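You operate a simulated robot arm through the tools that you are given. There is no shell and no other tool.

You are at the controls of a simulated robot arm. One attempt, no reset.

## Task
Switch the charger off and shut both batteries in the tin.
Fine: off before the purple battery leaves its bay; the lid ends shut; leave the dial alone. Set down upright: purple battery, green battery.
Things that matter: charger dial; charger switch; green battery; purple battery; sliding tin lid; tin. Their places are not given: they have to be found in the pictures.

It is judged by the outcome, as a careful person would: the job done as asked, and still so three seconds after it is handed in. It fails if anything else is knocked over, pushed out of place, dropped, spilled or broken. A push-on lid holds only when it is set on centred and level and pressed home; a screw cap is set on level and turned clockwise until tight.

## Robot
A 6-joint arm with a two-finger parallel gripper, fixed in place. Base frame: the origin is at the foot of the arm, x ahead of it, y to its left, z up; the work surface is at about z = 4. Lengths are in mm, angles in degrees, forces in N, time in s.
With the tool pointing down near the work surface it reaches from about 140 to 580 mm from the base axis. Its first joint turns from -66.0 to 66.0 degrees. Payload 2.1 kg.
The TCP is the grasp point between the finger pads, 30 mm short of the fingertips. In the tool frame z runs along the fingers and y along their closing line. Largest opening 94 mm; finger width 28, thickness 10; the body of the gripper, 50 by 96 mm, starts 55 mm behind the TCP.
Orientation is that of the tool frame in the base frame, as a unit quaternion [w, x, y, z]. With the fingers straight down and closing along the base's y, the tool's x points along the base's -x, its y along +y and its z along -z.

## Interface
- The arm moves only by the tool play_rows. Its argument "increments" is a list of rows, each a list of 3 entries, a list of its own where there are three numbers: the shift along the tool's x, y, z in mm, then the turn, a rotation vector about the tool's x, y, z in degrees, then the gripper command, from -1 (shut) to 1 (fully open), values between in proportion. In form: [[[tx, ty, tz], [wx, wy, wz], grip], ...]. A call has 1 to 20 rows; each row is the pose to reach, as a shift and turn from the pose commanded when the call began, along the tool's axes at that moment. A row lasts 0.2 s, in which the tool goes at most 50 mm and 8.6 degrees; a call with a longer step from one row to the next is refused whole, and so is a gripper value outside its range. Where a pose cannot be reached the arm comes as near as it can. A force on the tool above 60 N (or 10 N above the force at the start of the call, whichever is more), or a blocked arm, ends the call early, and 0.2 s more pass. The fingers move at their own pace (about 72 mm/s each) and stop on an object; they squeeze with about 38 N. The grip force told is the motor's: it shows also when the fingers shut on nothing. Time passes only in rows, and 0.2 s behind the last, so rows that repeat a pose let the fingers close. The reply holds the time, the measured pose of the TCP, the force on the tool along the base axes, the opening and the grip force, in the units named above and with some noise, with the torque about the TCP (base axes, N m) and any sound that the robot's microphone picked up.
- Cameras (640 x 400 px; columns grow to the right, rows downward): "scene" is fixed at [62.2, -369.2, 500]; the picture's right is [0.74, -0.67, 0.00], its down [-0.29, -0.31, -0.91] and it looks along [0.61, 0.67, -0.42] (base axes); focal length 322 px, centre (320, 200). "wrist" rides on the gripper at [76, 14, -103] in the tool frame; the picture's right is [-0.18, 0.98, 0.00], its down [-0.75, -0.14, -0.64] and it looks along [-0.63, -0.12, 0.77] (tool axes); focal length 243 px, centre (320, 200).
- capture(camera): a new picture of that camera. It takes no simulated time.
- locate(camera, pixels): there is no depth. For up to 12 entries [column, row, z] of the newest picture of that camera ("zoom" is the newest enlarged one), the place [x, y] in the base frame at which the ray of that pixel passes the height z, good to about 2 mm. It takes no simulated time.
- close_up(camera, box): a new picture of the part [left, top, right, bottom] of that camera's present view, enlarged. It takes no simulated time.
- finish_job(): hands the job in; it is judged then, once.

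Unless the task says otherwise, let go and move clear before handing in.

The tools are called after "Emit:" as name(argument=value, ...) on one line, values as JSON. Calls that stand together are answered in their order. play_rows: Moves the arm, as the interface text tells. Its arguments: {"type":"object","properties":{"increments":{"type":"array","items":{"type":"array"}}},"required":["increments"]} The other tools are called the same way: capture (camera) takes a picture; locate (camera, pixels) gives the place at which the rays of pixels pass given heights; close_up (camera, box) takes an enlarged picture of a part of a camera's view; finish_job () hands the job in.

At the start:

```text
clock: 0.0
position: [286.0, 70.9, 305.7]
ee_rot: [0.001, 0.001, 1.0, 0.0]
wrist_force: [-0.5, 0.0, -0.3]
moment: [0.03, -0.02, -0.01]
finger_gap: 94.0
grip_force: 0.0
```

scene: 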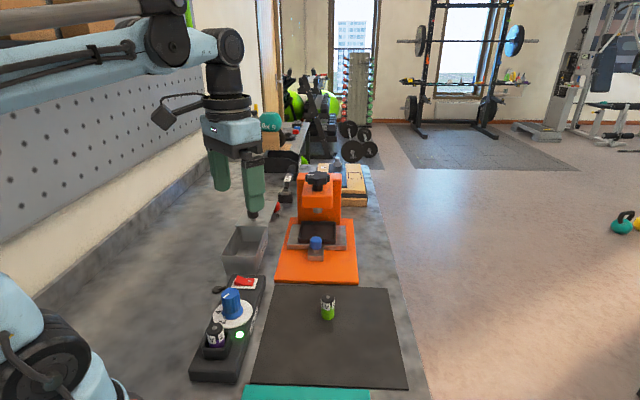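
wrist: 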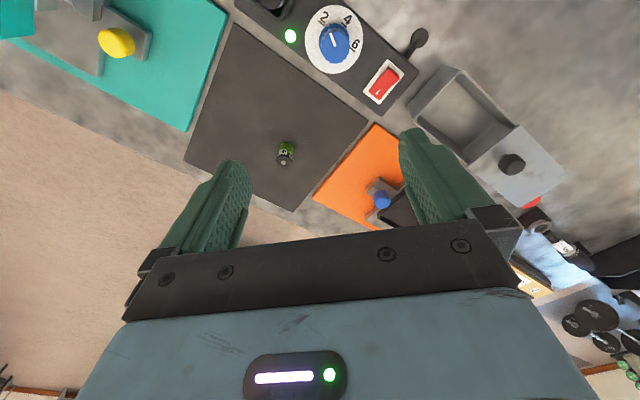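

The scene shows the charger around (230,325) with the purple battery at (215,335), the blue dial at (232,303) and the red switch at (245,283); the grey tin is at (245,248) and the green battery at (328,307). I'll take enlarged views to see the details.

Emit:
close_up(camera="scene", box=[180, 210, 290, 390])

Emit:
close_up(camera="wrist", box=[220, 0, 600, 240])

Emit:
capture(camera="scene")

Emit:
capture(camera="wrist")

```text
2.22 times, centred on (235, 300) of scene
```

zoom: 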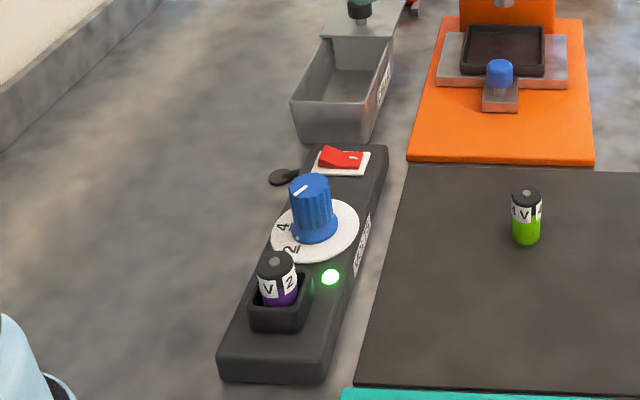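

```text
1.67 times, centred on (410, 120) of wrist
```

zoom: 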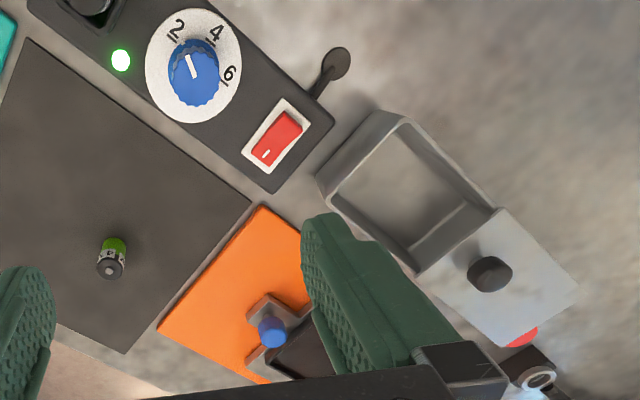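

```text
taken
```

scene: 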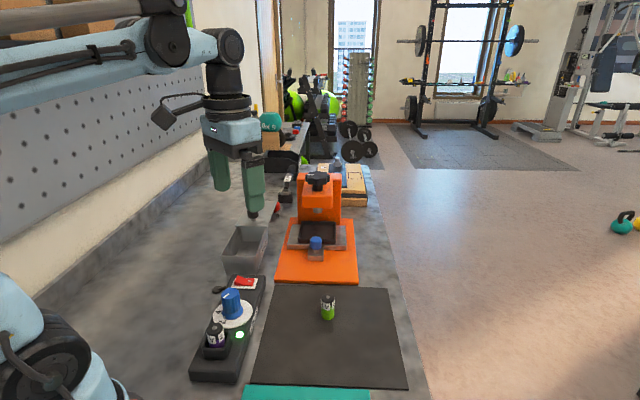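

```text
taken
```

wrist: 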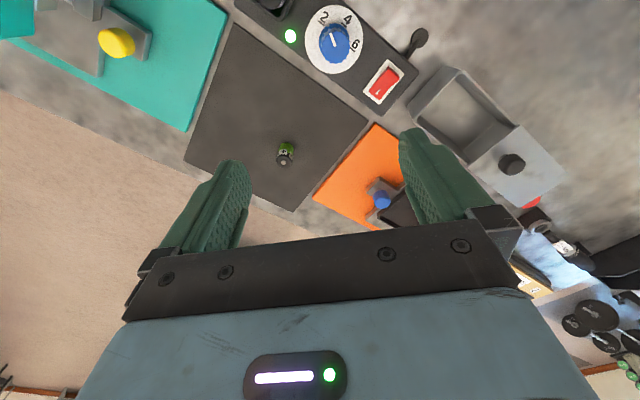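

The charger LED at scene (239,335) is lit green, the rocker shows a "|" mark at its right end, and the tin's lid is slid open with a dark knob at wrist (511,163). I'll locate the key points now.

Emit:
locate(camera="wrist", pixels=[[384, 83, 30], [384, 83, 40], [286, 146, 4], [283, 160, 40], [282, 162, 50], [511, 163, 60], [511, 163, 40], [335, 42, 30], [335, 42, 60], [291, 36, 30], [265, 4, 40], [412, 72, 30]])

Emit:
locate(camera="scene", pixels=[[328, 318, 4], [328, 297, 40], [328, 297, 50], [215, 325, 60], [215, 325, 50], [216, 347, 30], [245, 282, 30], [232, 293, 60], [194, 381, 4], [233, 385, 4], [263, 286, 30], [226, 270, 4]])

Emit:
close_up(camera="scene", box=[205, 260, 275, 304])

Emit:
close_up(camera="wrist", box=[340, 20, 440, 120])

```text
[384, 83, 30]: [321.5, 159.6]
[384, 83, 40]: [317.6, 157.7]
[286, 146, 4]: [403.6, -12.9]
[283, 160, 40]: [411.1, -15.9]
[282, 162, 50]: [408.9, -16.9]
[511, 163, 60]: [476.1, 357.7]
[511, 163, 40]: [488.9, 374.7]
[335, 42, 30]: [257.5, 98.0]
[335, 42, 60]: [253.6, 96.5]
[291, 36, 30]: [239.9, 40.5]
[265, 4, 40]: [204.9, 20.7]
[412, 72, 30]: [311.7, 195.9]
```

```text
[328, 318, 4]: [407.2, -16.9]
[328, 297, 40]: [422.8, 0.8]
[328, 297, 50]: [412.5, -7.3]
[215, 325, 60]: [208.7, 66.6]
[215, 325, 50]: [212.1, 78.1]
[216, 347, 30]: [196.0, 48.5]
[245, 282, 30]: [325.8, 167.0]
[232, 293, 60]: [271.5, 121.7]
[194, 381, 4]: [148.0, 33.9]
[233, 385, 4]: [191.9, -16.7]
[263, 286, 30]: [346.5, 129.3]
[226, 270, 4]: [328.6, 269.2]
```

```text
9.09 times, centred on (240, 282) of scene
```

zoom: 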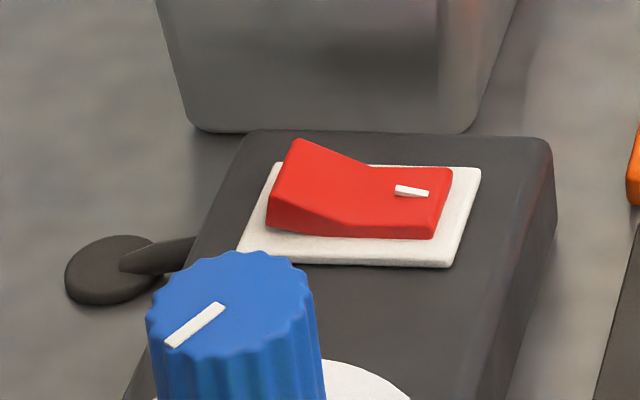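

```text
4.00 times, centred on (390, 70) of wrist
```

zoom: 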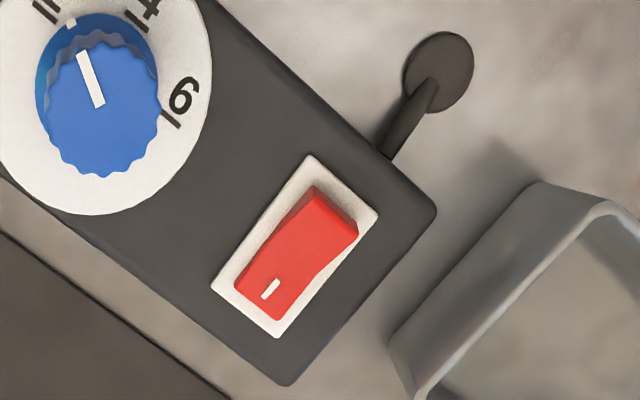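

The rocker's unmarked end (scene zoom ~(290,170), wrist zoom ~(335,205)) is the raised one, so that end must be pressed. I'll triangulate heights between the two cameras.

Emit:
locate(camera="scene", pixels=[[236.7, 278.7, 25], [236.7, 278.7, 35], [236.7, 278.7, 45], [244.4, 283.6, 25], [244.4, 283.6, 35], [248.8, 281, 30], [221.9, 256.3, 50], [221.9, 256.3, 70], [257.5, 259.5, 50], [257.5, 259.5, 70], [265, 277, 25], [265, 277, 35]])

Emit:
locate(camera="wrist", pixels=[[393.7, 71.2, 25], [393.7, 71.2, 35], [393.7, 71.2, 45], [383.7, 81.7, 25], [383.7, 81.7, 35], [377.5, 92.2, 30], [457.9, 67.3, 50], [457.9, 67.3, 70], [408.2, 108, 50], [408.2, 108, 70], [380, 115, 25], [380, 115, 35]])

```text
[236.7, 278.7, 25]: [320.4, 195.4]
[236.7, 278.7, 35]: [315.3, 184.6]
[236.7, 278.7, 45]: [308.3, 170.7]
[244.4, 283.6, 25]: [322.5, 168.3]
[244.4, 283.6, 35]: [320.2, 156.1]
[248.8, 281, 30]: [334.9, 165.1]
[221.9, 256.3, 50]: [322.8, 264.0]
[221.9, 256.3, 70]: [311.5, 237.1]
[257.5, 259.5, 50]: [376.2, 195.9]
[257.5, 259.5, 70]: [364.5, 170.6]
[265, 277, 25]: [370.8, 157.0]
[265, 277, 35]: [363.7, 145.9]
```

```text
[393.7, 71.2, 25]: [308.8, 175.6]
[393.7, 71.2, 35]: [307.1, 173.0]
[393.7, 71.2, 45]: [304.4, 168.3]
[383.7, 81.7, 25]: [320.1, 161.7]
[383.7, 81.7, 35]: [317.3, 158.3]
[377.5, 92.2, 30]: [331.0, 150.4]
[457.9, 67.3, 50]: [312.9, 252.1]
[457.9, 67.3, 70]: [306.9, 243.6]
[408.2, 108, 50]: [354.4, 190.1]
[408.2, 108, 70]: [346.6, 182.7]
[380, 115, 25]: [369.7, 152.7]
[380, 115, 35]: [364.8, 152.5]
```

The rocker plate triangulates to about (319,159) at z≈32 with its raised end near (305,171) at z≈44. I'll move the arm sideways at height for a better look at the tin, lid and charger.

Emit:
play_rows(increments=[[[0, 40, -8], [0, 0, 0], 1], [[0, 80, -16], [0, 0, 0], 1], [[0, 130, -25], [0, 0, 0], 1], [[0, 130, -25], [0, 0, 0], 1]])

Emit:
capture(camera="wrist")

Emit:
capture(camera="scene")

```text
refused: row 3 steps farther than a row can; nothing moved
```

```text
taken
```

wrist: 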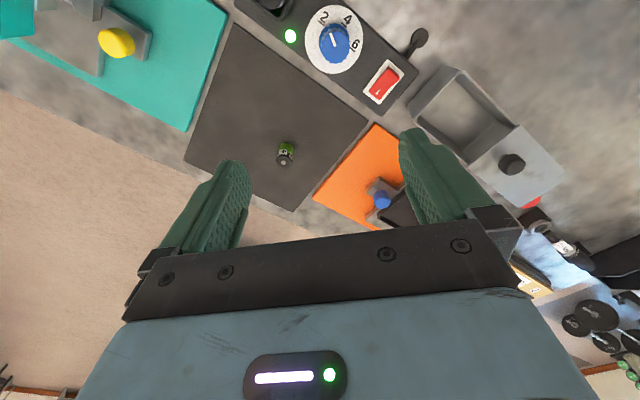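

```text
taken
```

scene: 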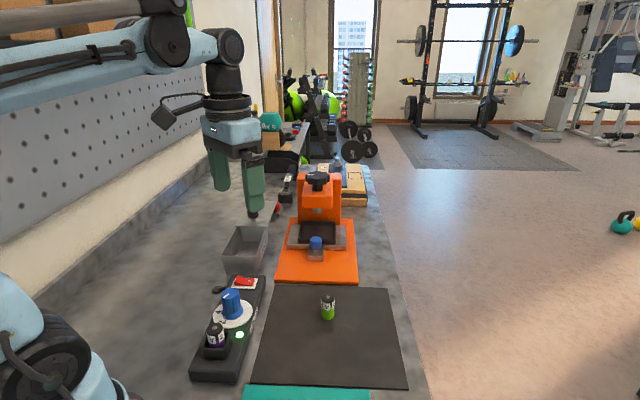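

The move was refused because one step was slightly over 50 mm, and nothing moved. I'll redo it in smaller steps.

Emit:
play_rows(increments=[[[0, 35, -6], [0, 0, 0], 1], [[0, 70, -12], [0, 0, 0], 1], [[0, 105, -18], [0, 0, 0], 1], [[0, 130, -25], [0, 0, 0], 1], [[0, 130, -25], [0, 0, 0], 1]])

Emit:
capture(camera="wrist")

Emit:
capture(camera="scene")

```text
clock: 1.2
position: [284.7, 203.1, 330.3]
ee_rot: [0.0, 0.0, 1.0, 0.0]
wrist_force: [0.5, 0.5, -0.2]
moment: [0.01, 0.01, 0.03]
finger_gap: 94.0
grip_force: 0.0
```

```text
taken
```

wrist: 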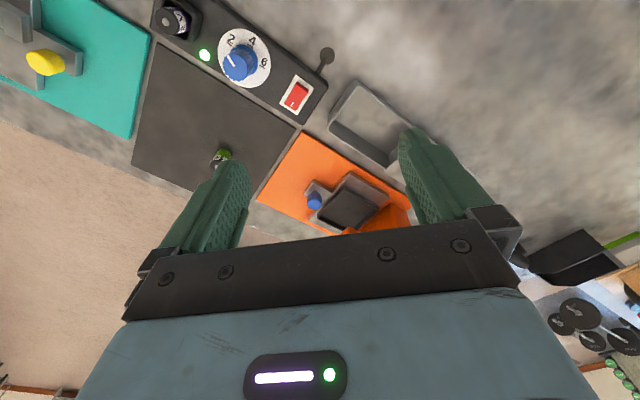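

```text
taken
```

scene: 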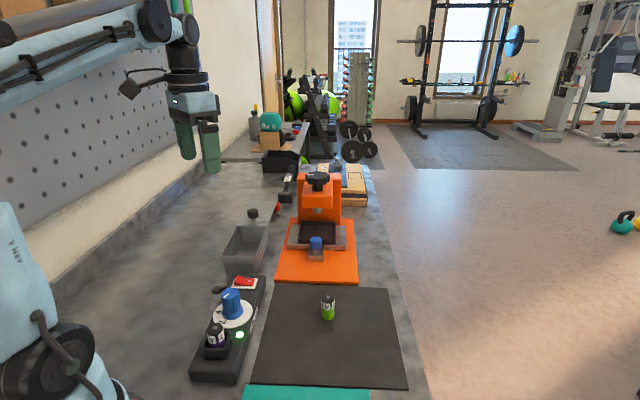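

In the wrist view the tin at (370–440, 80–170) is now hidden behind the right finger. I'll check how far the wall is on the left before shifting further that way.

Emit:
locate(camera="scene", pixels=[[100, 290, 4], [150, 245, 4], [200, 205, 4], [252, 213, 60], [252, 213, 80], [223, 258, 60], [268, 226, 60]])

Emit:
close_up(camera="scene", box=[205, 195, 285, 285])

```text
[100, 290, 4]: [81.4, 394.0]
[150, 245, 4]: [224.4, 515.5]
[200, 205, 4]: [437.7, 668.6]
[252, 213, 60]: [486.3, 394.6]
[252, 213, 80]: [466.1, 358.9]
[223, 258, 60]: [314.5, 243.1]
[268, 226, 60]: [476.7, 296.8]
```

```text
4.44 times, centred on (245, 240) of scene
```

zoom: 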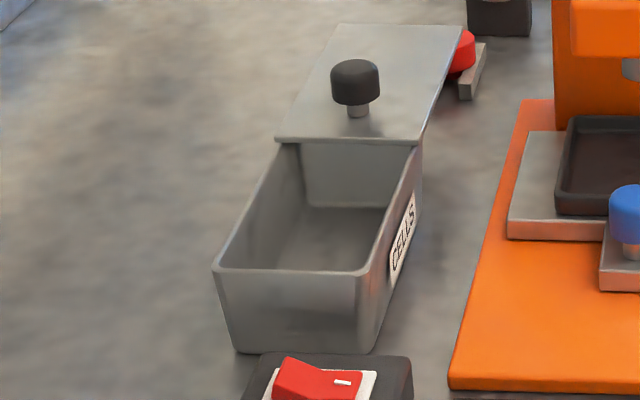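

The wall is well clear (y≈500+ here), and the zoom shows the lid riding on the tin's far end with a dark knob at zoom (355,80). I'll shift left so the tin shows between the fingers.

Emit:
play_rows(increments=[[[0, 40, 0], [0, 0, 0], 1], [[0, 80, 0], [0, 0, 0], 1], [[0, 110, 0], [0, 0, 0], 1], [[0, 110, 0], [0, 0, 0], 1]])

Emit:
capture(camera="wrist")

```text
clock: 2.2
position: [284.9, 311.9, 332.5]
ee_rot: [0.002, -0.001, 1.0, 0.0]
wrist_force: [0.3, -0.1, -1.3]
moment: [0.01, 0.04, -0.01]
finger_gap: 94.1
grip_force: 0.0
```

```text
taken
```

wrist: 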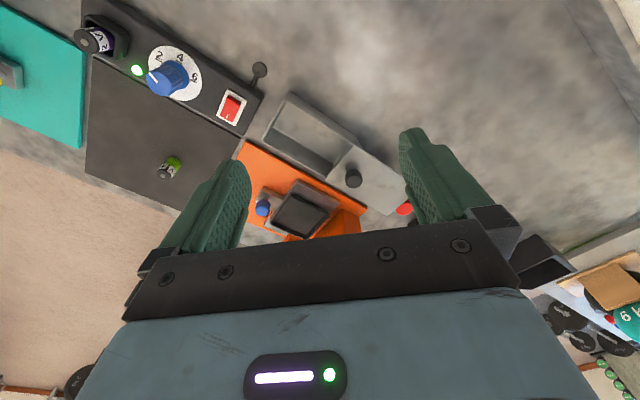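

Now the tin and lid show between the fingers, with the knob at wrist (353,178). I'll enlarge both the tin and the charger.

Emit:
close_up(camera="wrist", box=[240, 80, 420, 220])

Emit:
close_up(camera="wrist", box=[70, 0, 290, 140])

```text
2.86 times, centred on (330, 150) of wrist
```

zoom: 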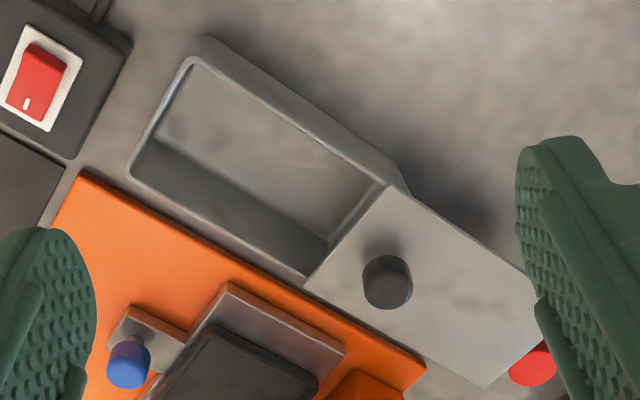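

```text
2.86 times, centred on (180, 70) of wrist
```

zoom: 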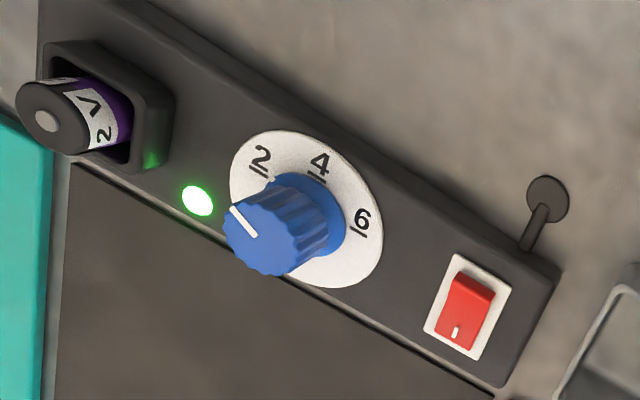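

I'll locate the tin rim corners, lid corners and knob at two heights in both cameras so that I can solve for their heights.

Emit:
locate(camera="wrist", pixels=[[286.2, 95.7, 50], [286.2, 95.7, 80], [263.5, 137.7, 50], [263.5, 137.7, 80], [324.7, 178, 50], [324.7, 178, 80], [357, 144, 50], [357, 144, 80], [403.5, 176.2, 60], [388.5, 214.8, 60], [354, 179, 70], [354, 179, 100]])

Emit:
locate(camera="scene", pixels=[[220.9, 255.3, 50], [220.9, 255.3, 80], [254, 256.9, 50], [254, 256.9, 80], [266.4, 227.6, 50], [266.4, 227.6, 80], [234.9, 226.5, 50], [234.9, 226.5, 80], [249.1, 200.1, 60], [277.2, 201, 60], [252.9, 210.7, 70], [252.9, 210.7, 100]])

```text
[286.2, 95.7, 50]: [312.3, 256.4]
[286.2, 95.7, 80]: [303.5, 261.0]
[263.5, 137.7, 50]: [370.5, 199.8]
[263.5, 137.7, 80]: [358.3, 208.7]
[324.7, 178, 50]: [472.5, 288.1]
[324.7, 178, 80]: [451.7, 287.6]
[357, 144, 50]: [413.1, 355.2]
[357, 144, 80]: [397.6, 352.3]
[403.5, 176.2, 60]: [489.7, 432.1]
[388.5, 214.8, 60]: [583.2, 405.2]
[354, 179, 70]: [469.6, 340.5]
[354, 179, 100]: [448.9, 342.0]
```

```text
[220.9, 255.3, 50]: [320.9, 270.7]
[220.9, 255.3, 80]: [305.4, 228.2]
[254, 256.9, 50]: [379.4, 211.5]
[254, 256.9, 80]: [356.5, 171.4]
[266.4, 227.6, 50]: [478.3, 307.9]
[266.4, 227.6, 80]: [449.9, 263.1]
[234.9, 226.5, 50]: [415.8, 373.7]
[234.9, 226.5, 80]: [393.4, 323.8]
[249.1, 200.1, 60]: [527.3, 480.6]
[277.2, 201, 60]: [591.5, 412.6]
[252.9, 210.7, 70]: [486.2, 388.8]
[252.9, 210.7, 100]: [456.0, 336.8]
```

The tin rim solves to z≈60 with the tin's axis about 44° from x, the lid's near edge runs from about (464,288) to (407,354), and the knob sits near (453,341) at z≈97. Next I'll turn the tool 45° to line up with the charger and move above the switch to look at it from close up.

Emit:
play_rows(increments=[[[-3, -20, 5], [0, 0, -6], 1], [[-6, -40, 20], [0, 0, -12], 1], [[-9, -60, 35], [0, 0, -18], 0.5], [[-12, -80, 50], [0, 0, -24], 0], [[-15, -100, 65], [0, 0, -30], -0.5], [[-18, -120, 80], [0, 0, -37], -1], [[-20, -141, 100], [0, 0, -45], -1], [[-20, -141, 100], [0, 0, -45], -1]])

Emit:
capture(camera="wrist")

Emit:
capture(camera="scene")

```text
clock: 4.0
position: [305.2, 169.0, 230.0]
ee_rot: [0.0, -0.384, 0.923, -0.001]
wrist_force: [-0.1, -0.2, 0.4]
moment: [0.01, -0.02, 0.0]
finger_gap: 0.0
grip_force: 33.5
```

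```text
taken
```

wrist: 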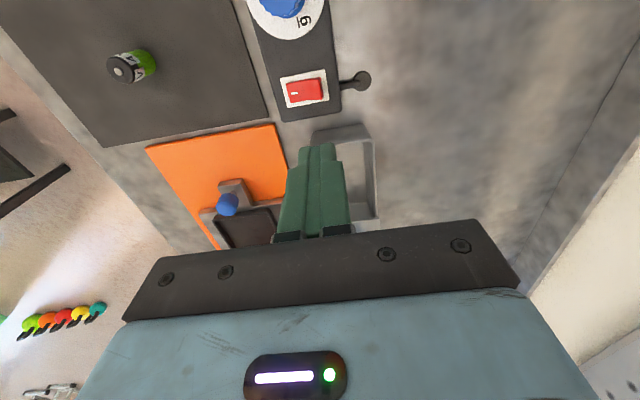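

```text
taken
```

scene: 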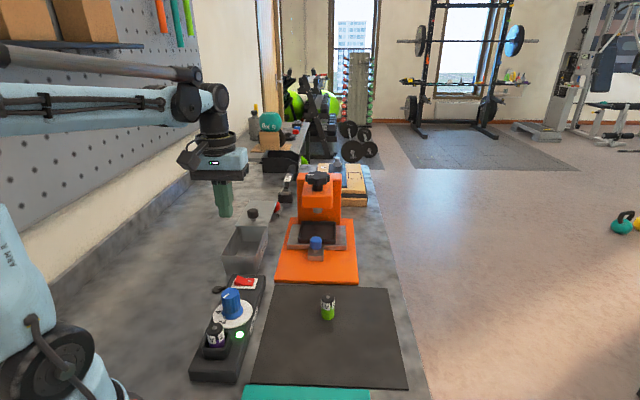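

The charger is now aligned with the tool, with the red switch at wrist (305,89). I'll enlarge it and locate its corners.

Emit:
close_up(camera="wrist", box=[250, 40, 378, 120])

```text
5.00 times, centred on (314, 80) of wrist
```

zoom: 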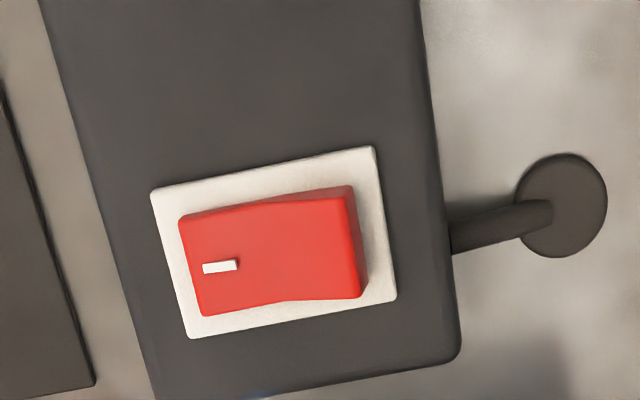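

I'll locate the plate corners, the rocker's raised edge and its mark from this zoom.

Emit:
locate(camera="zoom", pixels=[[152, 190, 32], [373, 147, 32], [395, 300, 32], [190, 338, 32], [350, 240, 44], [350, 240, 38], [220, 267, 36], [181, 262, 36], [440, 345, 30], [425, 20, 30], [60, 100, 30]])

```text
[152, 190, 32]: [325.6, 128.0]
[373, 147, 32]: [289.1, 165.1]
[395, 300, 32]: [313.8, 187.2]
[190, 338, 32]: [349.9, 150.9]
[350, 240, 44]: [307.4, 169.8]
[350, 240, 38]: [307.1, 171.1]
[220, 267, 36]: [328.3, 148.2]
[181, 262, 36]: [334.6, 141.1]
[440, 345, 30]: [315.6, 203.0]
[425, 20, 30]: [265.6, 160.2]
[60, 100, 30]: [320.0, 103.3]
```

The rocker's centre is near (320,157.5) with the raised end at about (307,170), almost directly under the closed fingertips. I'll descend to just above it, tips at z≈55, and check.

Emit:
play_rows(increments=[[[-2, 0, 40], [0, 0, 0], -1], [[-2, 0, 80], [0, 0, 0], -1], [[-2, 0, 115], [0, 0, 0], -1], [[-2, 0, 145], [0, 0, 0], -1], [[-2, 0, 145], [0, 0, 0], -1]])

Emit:
capture(camera="wrist")

Emit:
close_up(camera="scene", box=[180, 210, 308, 290])

```text
clock: 5.2
position: [306.8, 172.6, 83.1]
ee_rot: [0.0, -0.383, 0.924, 0.0]
wrist_force: [-0.3, 0.4, 0.5]
moment: [0.02, -0.01, 0.02]
finger_gap: 0.3
grip_force: 32.3
```

```text
taken
```

wrist: 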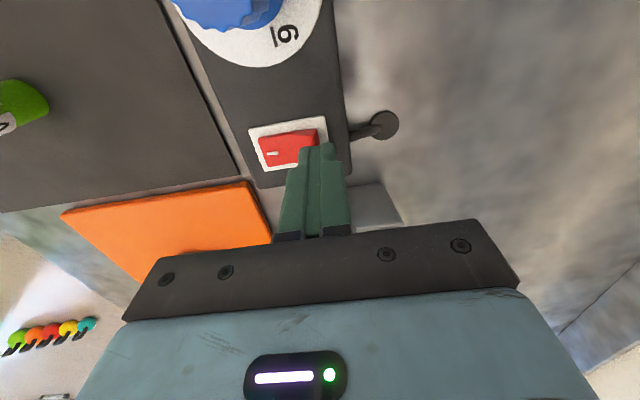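

```text
5.00 times, centred on (244, 250) of scene
```

zoom: 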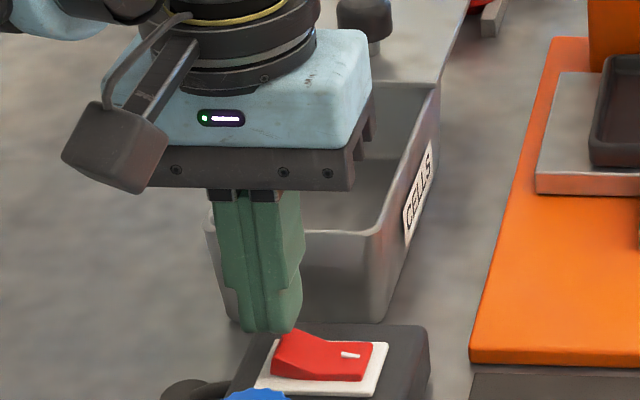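

The closed fingertips hang just over the raised (unmarked) end of the rocker. I'll press down in small steps.

Emit:
play_rows(increments=[[[0, -2, 4], [0, 0, 0], -1], [[0, -2, 8], [0, 0, 0], -1], [[0, -2, 10], [0, 0, 0], -1], [[0, -2, 12], [0, 0, 0], -1], [[0, -2, 14], [0, 0, 0], -1]])

Emit:
close_up(camera="scene", box=[180, 260, 308, 340])

```text
clock: 6.4
position: [309.2, 169.7, 70.9]
ee_rot: [0.0, -0.383, 0.924, -0.001]
wrist_force: [-0.6, 0.1, 0.2]
moment: [-0.02, 0.01, 0.0]
finger_gap: 0.1
grip_force: 33.0
```

```text
5.00 times, centred on (244, 300) of scene
```

zoom: 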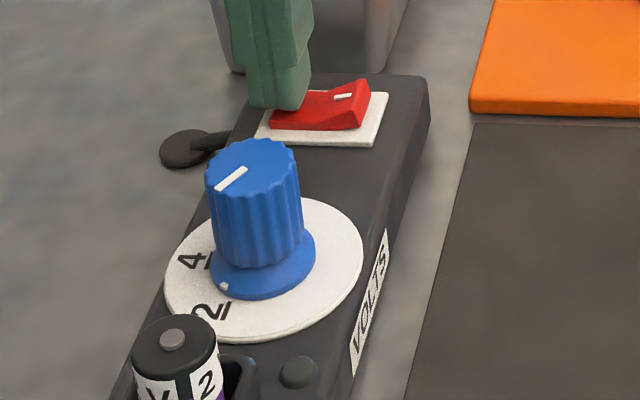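

The rocker has flipped (its "|" end is now raised) and the LED at zoom (298,372) is dark, so the charger is off. I'll lift straight up, then move back along the charger to above the purple battery.

Emit:
play_rows(increments=[[[0, 0, -35], [0, 0, 0], -1], [[0, 0, -80], [0, 0, 0], -1], [[0, 0, -120], [0, 0, 0], -0.5], [[35, 0, -150], [0, 0, 0], 0], [[75, 0, -160], [0, 0, 0], 0.5], [[115, 0, -160], [0, 0, 0], 1], [[140, 0, -160], [0, 0, 0], 1], [[140, 0, -160], [0, 0, 0], 1]])

Emit:
capture(camera="wrist")

Emit:
capture(camera="scene")

```text
clock: 8.2
position: [206.8, 71.8, 229.1]
ee_rot: [0.0, -0.383, 0.924, 0.001]
wrist_force: [0.4, 0.4, 0.8]
moment: [-0.01, -0.03, -0.02]
finger_gap: 94.1
grip_force: 0.1
```

```text
taken
```

wrist: 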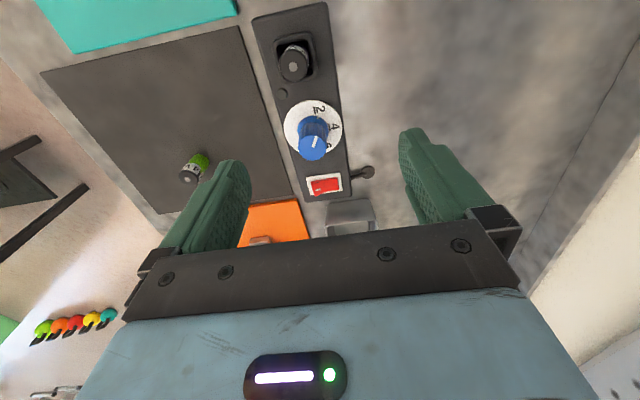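

```text
taken
```

scene: 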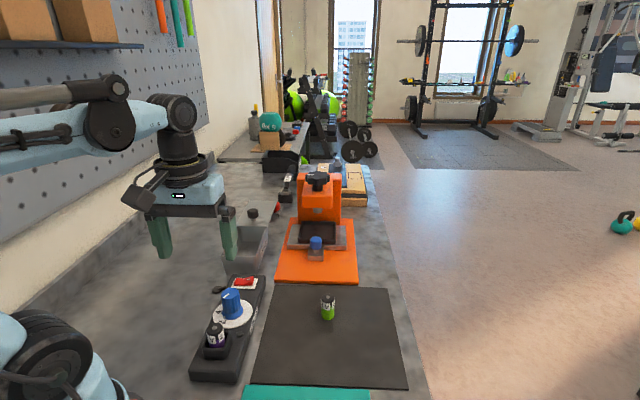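

The purple battery in its bay is now at wrist (293,62) and its top at scene (215,326). I'll enlarge both views to solve for its position and height.

Emit:
close_up(camera="wrist", box=[240, 15, 352, 85])

Emit:
close_up(camera="scene", box=[160, 295, 288, 375])

```text
5.71 times, centred on (296, 50) of wrist
```

zoom: 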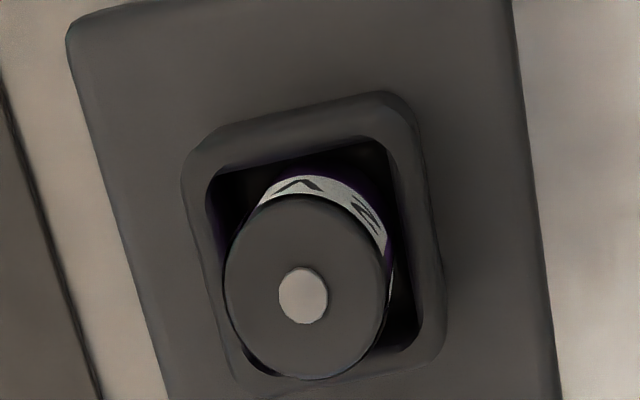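

```text
5.00 times, centred on (224, 335) of scene
```

zoom: 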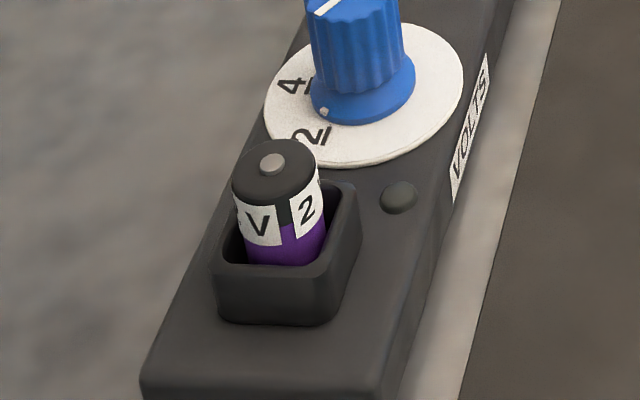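

I'll locate the nub on top of the battery, the bay rim, and the green battery's top in both views.

Emit:
locate(camera="wrist", pixels=[[293, 66.8, 60], [293, 66.8, 90], [272, 40, 45], [312, 33, 45], [318, 75, 45], [282, 82, 45], [186, 173, 50], [186, 173, 70], [201, 156, 4]])

Emit:
locate(camera="scene", pixels=[[214.4, 327.6, 60], [214.4, 327.6, 90], [203.6, 347.6, 45], [203.6, 347.6, 55], [228, 348, 45], [228, 348, 55], [230.6, 331.4, 45], [327.5, 296.5, 50], [327.5, 296.5, 70], [328, 319, 4]])

Emit:
close_up(camera="scene", box=[288, 280, 368, 330])

Emit:
close_up(camera="wrist", box=[140, 130, 236, 190])

```text
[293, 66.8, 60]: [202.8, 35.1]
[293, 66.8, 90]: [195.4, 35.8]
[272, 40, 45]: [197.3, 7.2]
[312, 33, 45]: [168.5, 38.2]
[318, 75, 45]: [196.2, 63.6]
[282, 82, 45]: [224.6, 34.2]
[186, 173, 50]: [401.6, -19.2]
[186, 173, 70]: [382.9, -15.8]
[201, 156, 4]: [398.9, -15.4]
```

```text
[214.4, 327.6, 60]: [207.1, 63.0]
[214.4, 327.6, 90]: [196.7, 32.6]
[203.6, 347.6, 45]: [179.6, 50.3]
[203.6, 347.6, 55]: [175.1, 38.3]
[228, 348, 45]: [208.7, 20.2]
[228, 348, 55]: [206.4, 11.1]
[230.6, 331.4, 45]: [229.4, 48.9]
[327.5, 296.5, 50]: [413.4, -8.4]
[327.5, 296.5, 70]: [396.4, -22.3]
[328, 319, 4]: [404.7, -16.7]
```

```text
8.00 times, centred on (328, 305) of scene
```

zoom: 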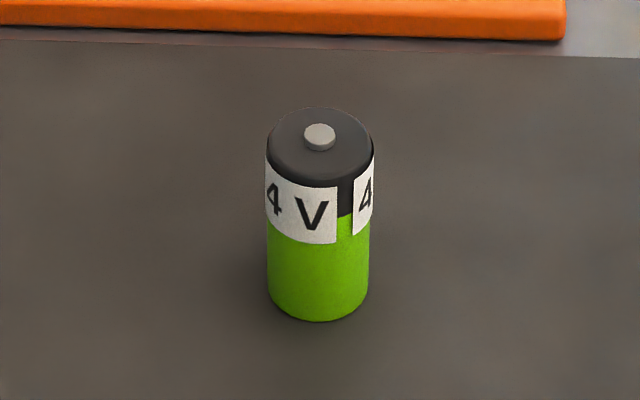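

```text
6.67 times, centred on (188, 160) of wrist
```

zoom: 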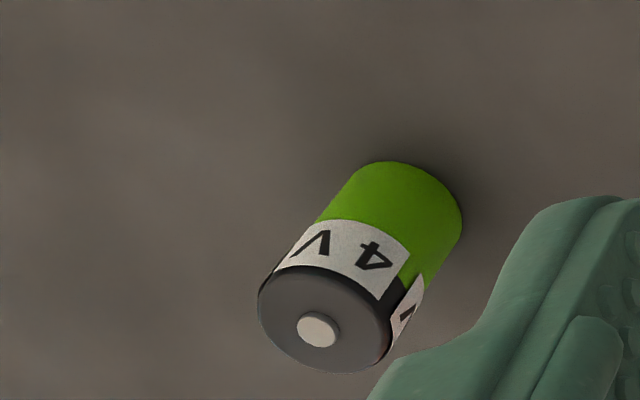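

The purple battery's axis solves to about (197,36) with its top at z≈87. I'll refine the green battery's height, since it must fit under the lid.

Emit:
locate(camera="wrist", pixels=[[187.7, 179.5, 40], [187.7, 179.5, 60], [202, 159.5, 4], [202, 159.5, 8]])

Emit:
locate(camera="scene", pixels=[[328, 296.9, 40], [328, 296.9, 60], [327.8, 317.1, 4], [327.8, 317.1, 8], [327.8, 320, 6]])

```text
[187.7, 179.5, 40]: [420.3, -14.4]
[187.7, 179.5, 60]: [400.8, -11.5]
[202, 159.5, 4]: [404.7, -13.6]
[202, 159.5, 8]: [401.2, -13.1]
```

```text
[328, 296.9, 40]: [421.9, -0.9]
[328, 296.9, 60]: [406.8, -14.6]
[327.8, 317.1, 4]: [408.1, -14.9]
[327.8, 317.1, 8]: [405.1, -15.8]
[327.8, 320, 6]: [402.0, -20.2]
```

The green battery is about 52 mm tall standing near (406,-14), which should fit under the tin's rim at z≈60. I'll now centre over the purple battery and drop to TCP z≈130 to check alignment.

Emit:
play_rows(increments=[[[16, -9, 20], [0, 0, 0], 1], [[32.4, -18.5, 40], [0, 0, 0], 1], [[32.4, -18.5, 70], [0, 0, 0], 1], [[32.4, -18.5, 99], [0, 0, 0], 1], [[32.4, -18.5, 99], [0, 0, 0], 1]])

Emit:
capture(camera="wrist")

Emit:
close_up(camera="scene", box=[120, 260, 312, 380])

```text
clock: 9.4
position: [200.1, 36.3, 133.0]
ee_rot: [0.0, -0.383, 0.924, 0.0]
wrist_force: [0.0, 0.4, -0.2]
moment: [0.0, 0.02, 0.0]
finger_gap: 94.3
grip_force: 0.0
```

```text
taken
```

wrist: 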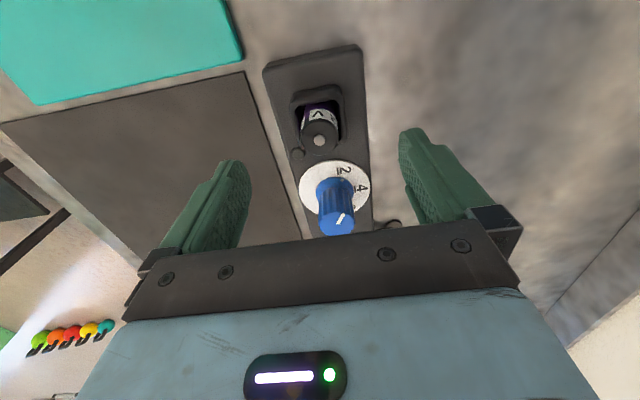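

```text
3.33 times, centred on (216, 320) of scene
```

zoom: 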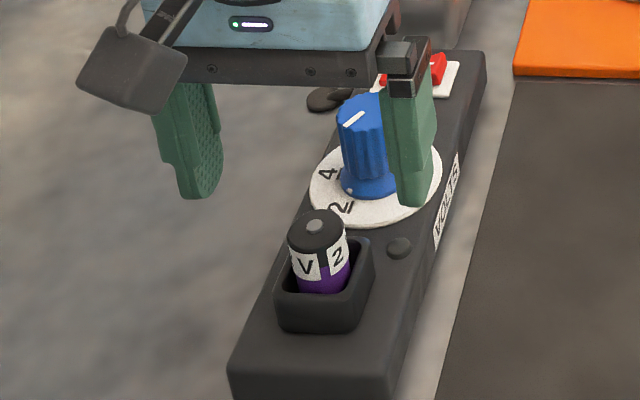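

The fingers straddle the battery, whose nub is at wrist (319,140). I'll re-measure it from this nearer view.

Emit:
close_up(camera="wrist", box=[272, 70, 368, 130])

Emit:
locate(camera="wrist", pixels=[[319.5, 140, 87], [319.5, 140, 80], [336, 218, 75], [336, 218, 65]])

Emit:
locate(camera="scene", pixels=[[214.4, 327.6, 87], [214.4, 327.6, 84]])

```text
6.67 times, centred on (320, 100) of wrist
```

zoom: 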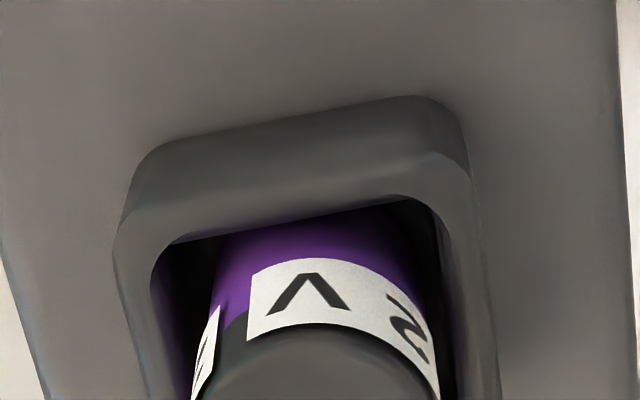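

```text
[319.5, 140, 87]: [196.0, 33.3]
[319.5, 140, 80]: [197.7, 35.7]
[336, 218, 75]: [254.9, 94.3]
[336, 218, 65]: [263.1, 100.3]
```

```text
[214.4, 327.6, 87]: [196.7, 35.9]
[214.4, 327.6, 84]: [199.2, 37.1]
```

The battery's axis is at about (197.5,35.5) with the top at z≈85, and the bay rim is near z≈50. I'll nudge into line, lower until the tips sit just above the bay rim, and close.

Emit:
play_rows(increments=[[[2.4, 1, 15], [0, 0, 0], 1], [[2.4, 1, 32], [0, 0, 0], 1], [[2.4, 1, 47], [0, 0, 0], 1], [[2.4, 1, 47], [0, 0, 0], 1]])

Emit:
capture(camera="wrist")

Emit:
close_up(camera="scene", box=[120, 280, 312, 400])

```text
clock: 10.4
position: [198.2, 36.6, 86.3]
ee_rot: [0.0, -0.383, 0.924, 0.0]
wrist_force: [0.2, 0.7, 0.1]
moment: [0.02, -0.03, -0.02]
finger_gap: 93.9
grip_force: 0.0
```

```text
taken
```

wrist: 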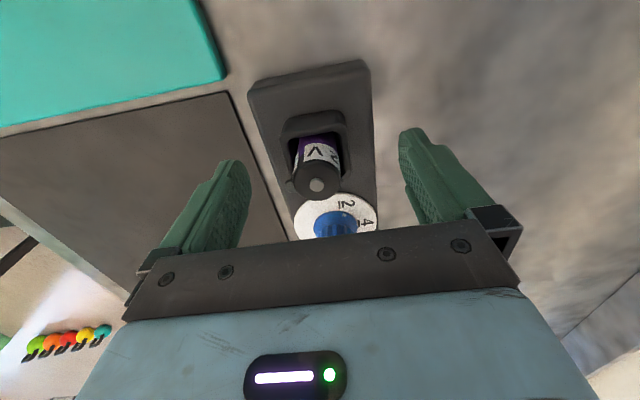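

```text
3.33 times, centred on (216, 340) of scene
```

zoom: 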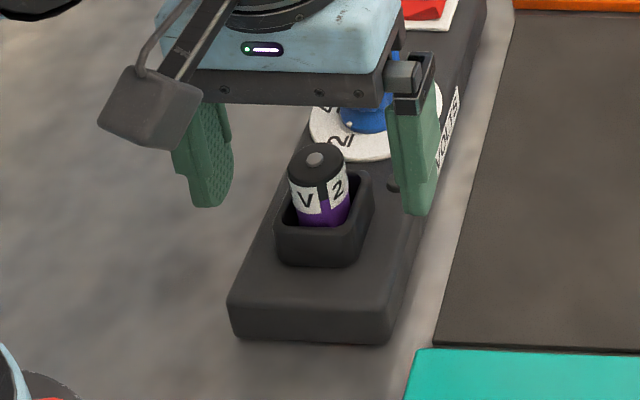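

The fingers straddle the battery with the tips just above the bay rim. I'll close and read the opening.

Emit:
play_rows(increments=[[[0, 0, 0], [0, 0, 0], -0.2], [[0, 0, 0], [0, 0, 0], -0.3], [[0, 0, 0], [0, 0, 0], -1], [[0, 0, 0], [0, 0, 0], -1], [[0, 0, 0], [0, 0, 0], -1]])

Emit:
close_up(camera="scene", box=[120, 280, 312, 400])

```text
clock: 11.6
position: [198.0, 37.3, 85.4]
ee_rot: [0.001, -0.383, 0.924, -0.003]
wrist_force: [21.4, -17.6, -25.5]
moment: [0.05, -0.4, 0.2]
finger_gap: 40.4
grip_force: 44.9
```

```text
3.33 times, centred on (216, 340) of scene
```

zoom: 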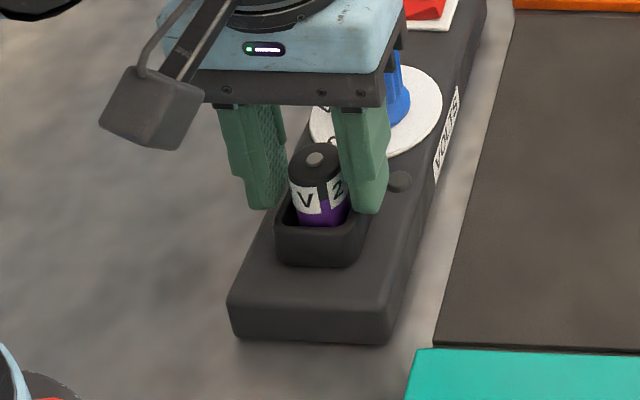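

The gap stopped at 40.4 mm, wider than the battery's roughly 30 mm, with a sideways load of about 27 N, so the fingers seem to have met the bay wall. I'll look before doing anything else.

Emit:
capture(camera="wrist")

Emit:
close_up(camera="wrist", box=[240, 100, 400, 200])

Emit:
close_up(camera="scene", box=[172, 305, 268, 365])

```text
taken
```

wrist: 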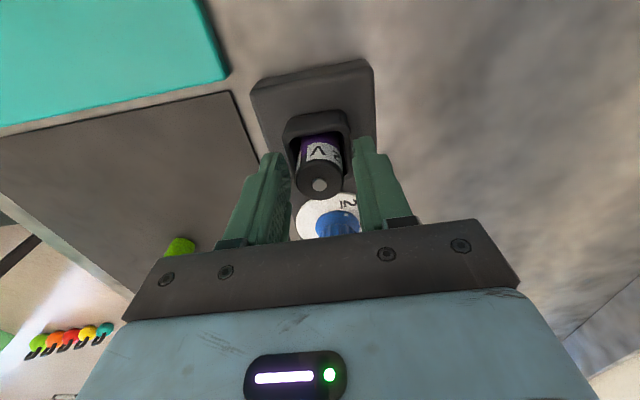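

```text
4.00 times, centred on (320, 150) of wrist
```

zoom: 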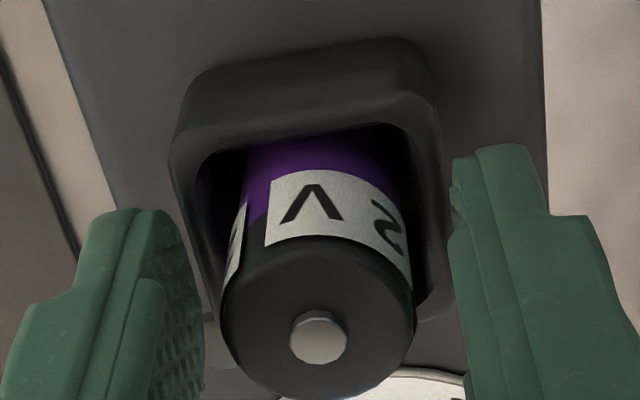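

```text
6.67 times, centred on (220, 335) of scene
```

zoom: 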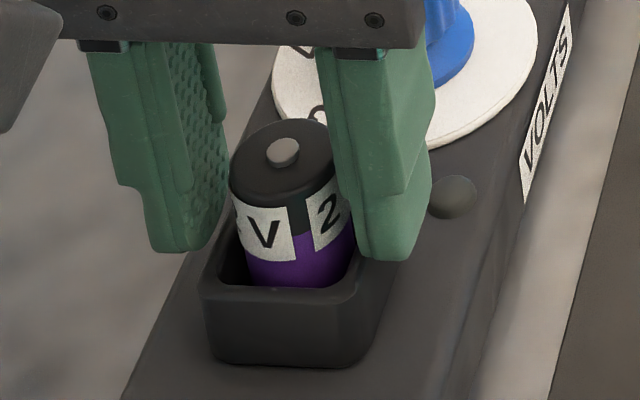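

The fingertips are against the bay's outer walls, so the rim is higher than I judged. I'll open again and raise by about 10 mm before re-gripping.

Emit:
play_rows(increments=[[[0, 0, 0], [0, 0, 0], 0], [[0, 0, 0], [0, 0, 0], 0.4], [[0, 0, 0], [0, 0, 0], 0.4], [[0, 0, -5], [0, 0, 0], 0.4], [[0, 0, -10], [0, 0, 0], 0.4], [[0, 0, -10], [0, 0, 0], 0.4]])

Emit:
capture(camera="wrist")

Emit:
close_up(camera="scene", box=[160, 295, 288, 375])

Emit:
capture(camera="scene")

```text
clock: 13.0
position: [197.0, 35.5, 95.8]
ee_rot: [0.0, -0.382, 0.924, 0.0]
wrist_force: [0.2, 0.2, -0.6]
moment: [-0.02, 0.03, -0.01]
finger_gap: 65.9
grip_force: 0.2
```

```text
taken
```

wrist: 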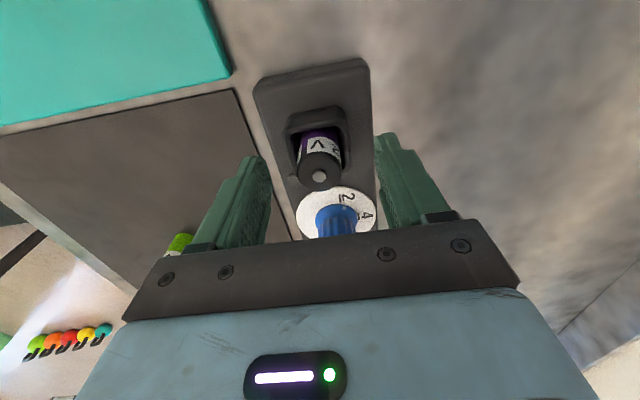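

```text
5.00 times, centred on (224, 335) of scene
```

zoom: 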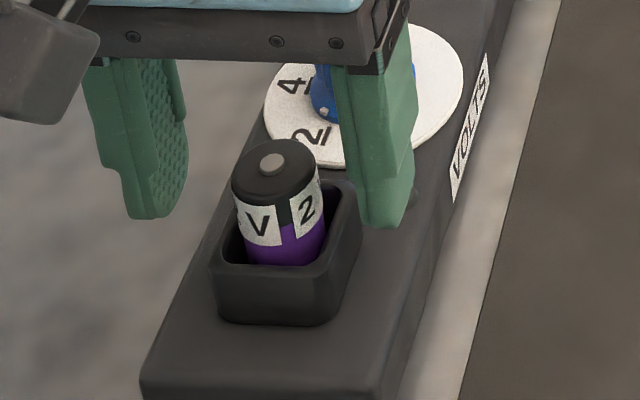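

```text
taken
```

scene: 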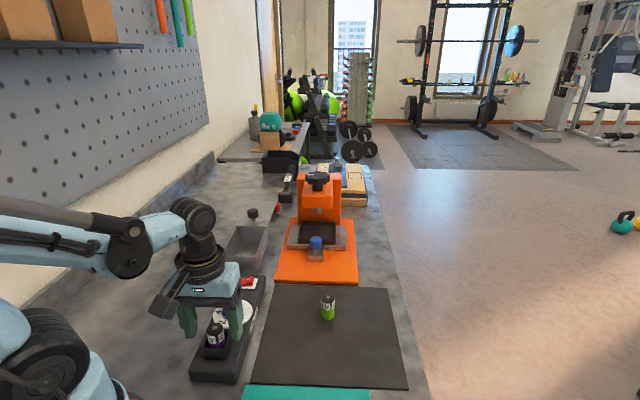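

The charger, bay and battery are at the same pixels as before (nub at zoom (272,163)), so nothing shifted. With the tips now at z≈66 I'll close again.

Emit:
play_rows(increments=[[[0, 0, 0], [0, 0, 0], 0], [[0, 0, 0], [0, 0, 0], -0.3], [[0, 0, 0], [0, 0, 0], -0.5], [[0, 0, 0], [0, 0, 0], -1], [[0, 0, 0], [0, 0, 0], -1]])

Emit:
close_up(camera="scene", box=[160, 295, 288, 375])

Emit:
capture(camera="wrist")

```text
clock: 14.2
position: [196.7, 35.7, 95.1]
ee_rot: [0.0, -0.383, 0.924, 0.0]
wrist_force: [1.1, 0.4, -0.4]
moment: [0.05, 0.03, -0.04]
finger_gap: 24.3
grip_force: 37.9
```

```text
5.00 times, centred on (224, 335) of scene
```

zoom: 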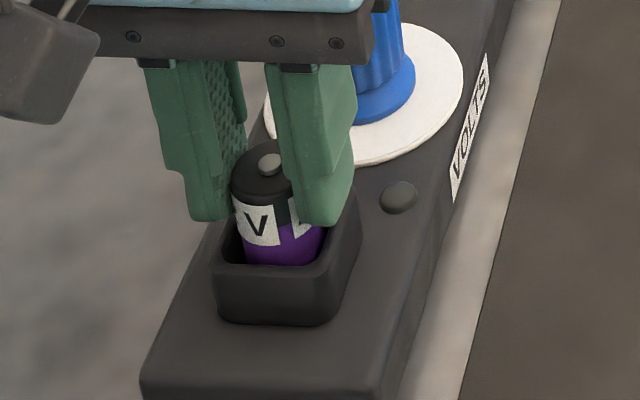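

```text
taken
```

wrist: 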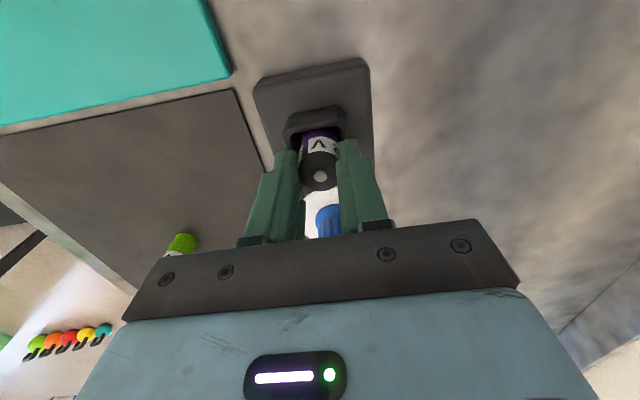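

The gap is now 24.3 mm with 38 N of grip and almost no sideways load, so the fingers are on the battery. I'll check how well centred the grip is before lifting.

Emit:
close_up(camera="wrist", box=[240, 100, 400, 200])

Emit:
close_up(camera="scene", box=[184, 308, 248, 348])

```text
4.00 times, centred on (320, 150) of wrist
```

zoom: 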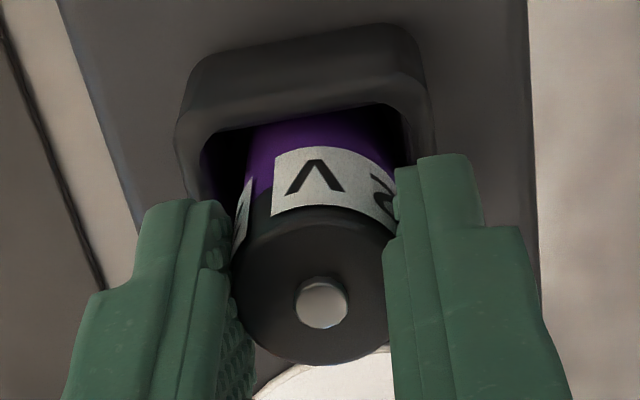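

```text
10.00 times, centred on (216, 328) of scene
```

zoom: 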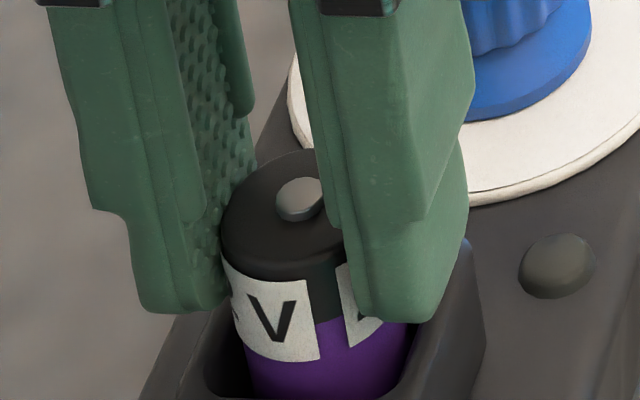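

The battery is held between the textured pads. I'll lift it straight up out of the bay, slowly at first.

Emit:
play_rows(increments=[[[0, 0, -8], [0, 0, 0], -1], [[0, 0, -16], [0, 0, 0], -1], [[0, 0, -26], [0, 0, 0], -1], [[0, 0, -40], [0, 0, 0], -1], [[0, 0, -60], [0, 0, 0], -1], [[0, 0, -85], [0, 0, 0], -1], [[0, 0, -85], [0, 0, 0], -1]])

Emit:
capture(camera="wrist")

Emit:
capture(camera="scene")

Emit:
close_up(camera="scene", box=[136, 260, 296, 360])

```text
clock: 15.8
position: [197.9, 34.6, 181.1]
ee_rot: [0.0, -0.383, 0.924, 0.0]
wrist_force: [-0.5, -0.5, -1.0]
moment: [-0.01, 0.0, -0.01]
finger_gap: 24.2
grip_force: 37.9
```

```text
taken
```

wrist: 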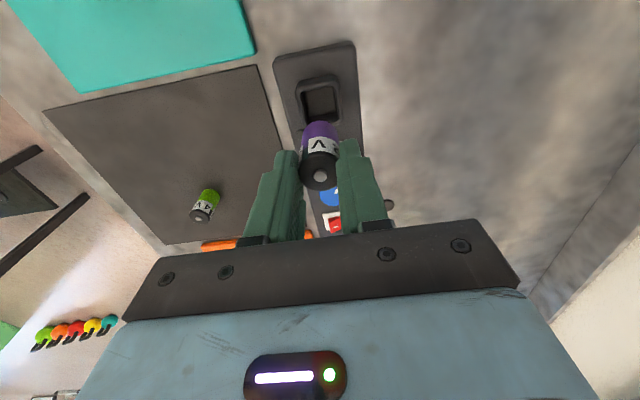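

```text
taken
```

scene: 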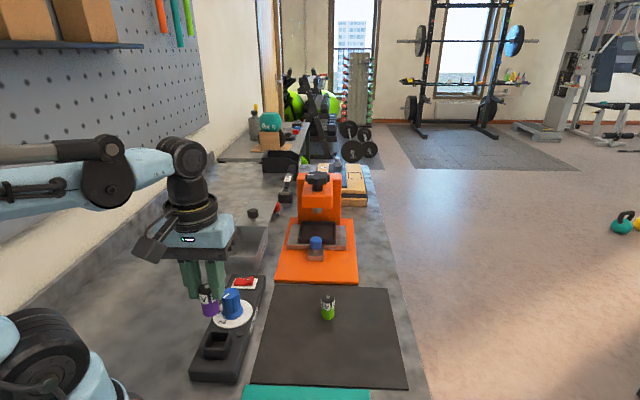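

```text
4.00 times, centred on (216, 310) of scene
```

zoom: 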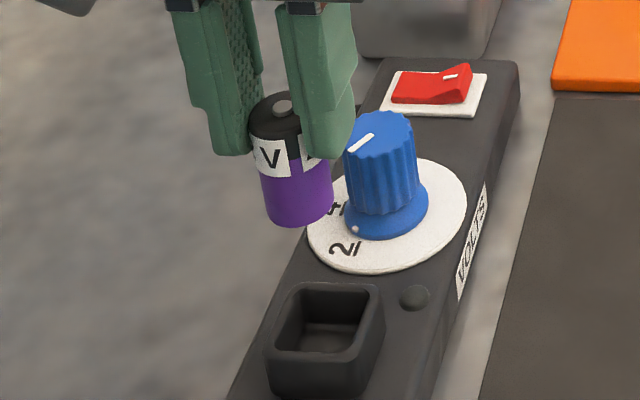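

The battery came out upright and clean, about 10 mm of its top below the TCP. Before crossing toward the tin I'll check how tall the orange press nearby is and where it stands.

Emit:
locate(camera="scene", pixels=[[318, 173, 80], [318, 173, 120], [318, 173, 160], [320, 222, 8], [278, 281, 6], [357, 281, 6], [298, 240, 6], [320, 238, 40]])

Emit:
close_up(camera="scene", box=[260, 160, 380, 290])

```text
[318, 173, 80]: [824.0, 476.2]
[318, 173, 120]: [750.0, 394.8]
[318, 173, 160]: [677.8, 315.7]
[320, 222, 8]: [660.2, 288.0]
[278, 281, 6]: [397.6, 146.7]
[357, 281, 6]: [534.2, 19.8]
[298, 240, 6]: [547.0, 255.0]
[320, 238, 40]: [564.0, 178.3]
```

```text
3.08 times, centred on (320, 225) of scene
```

zoom: 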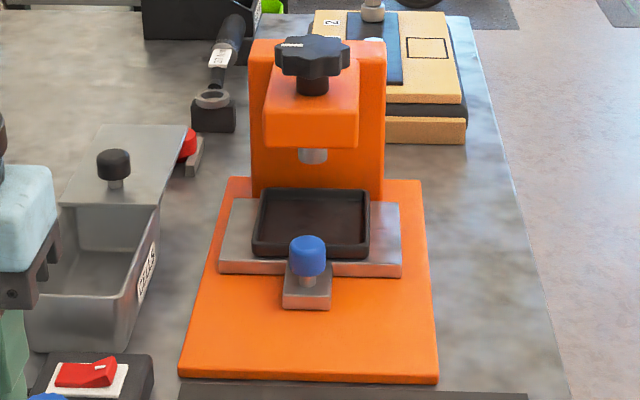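

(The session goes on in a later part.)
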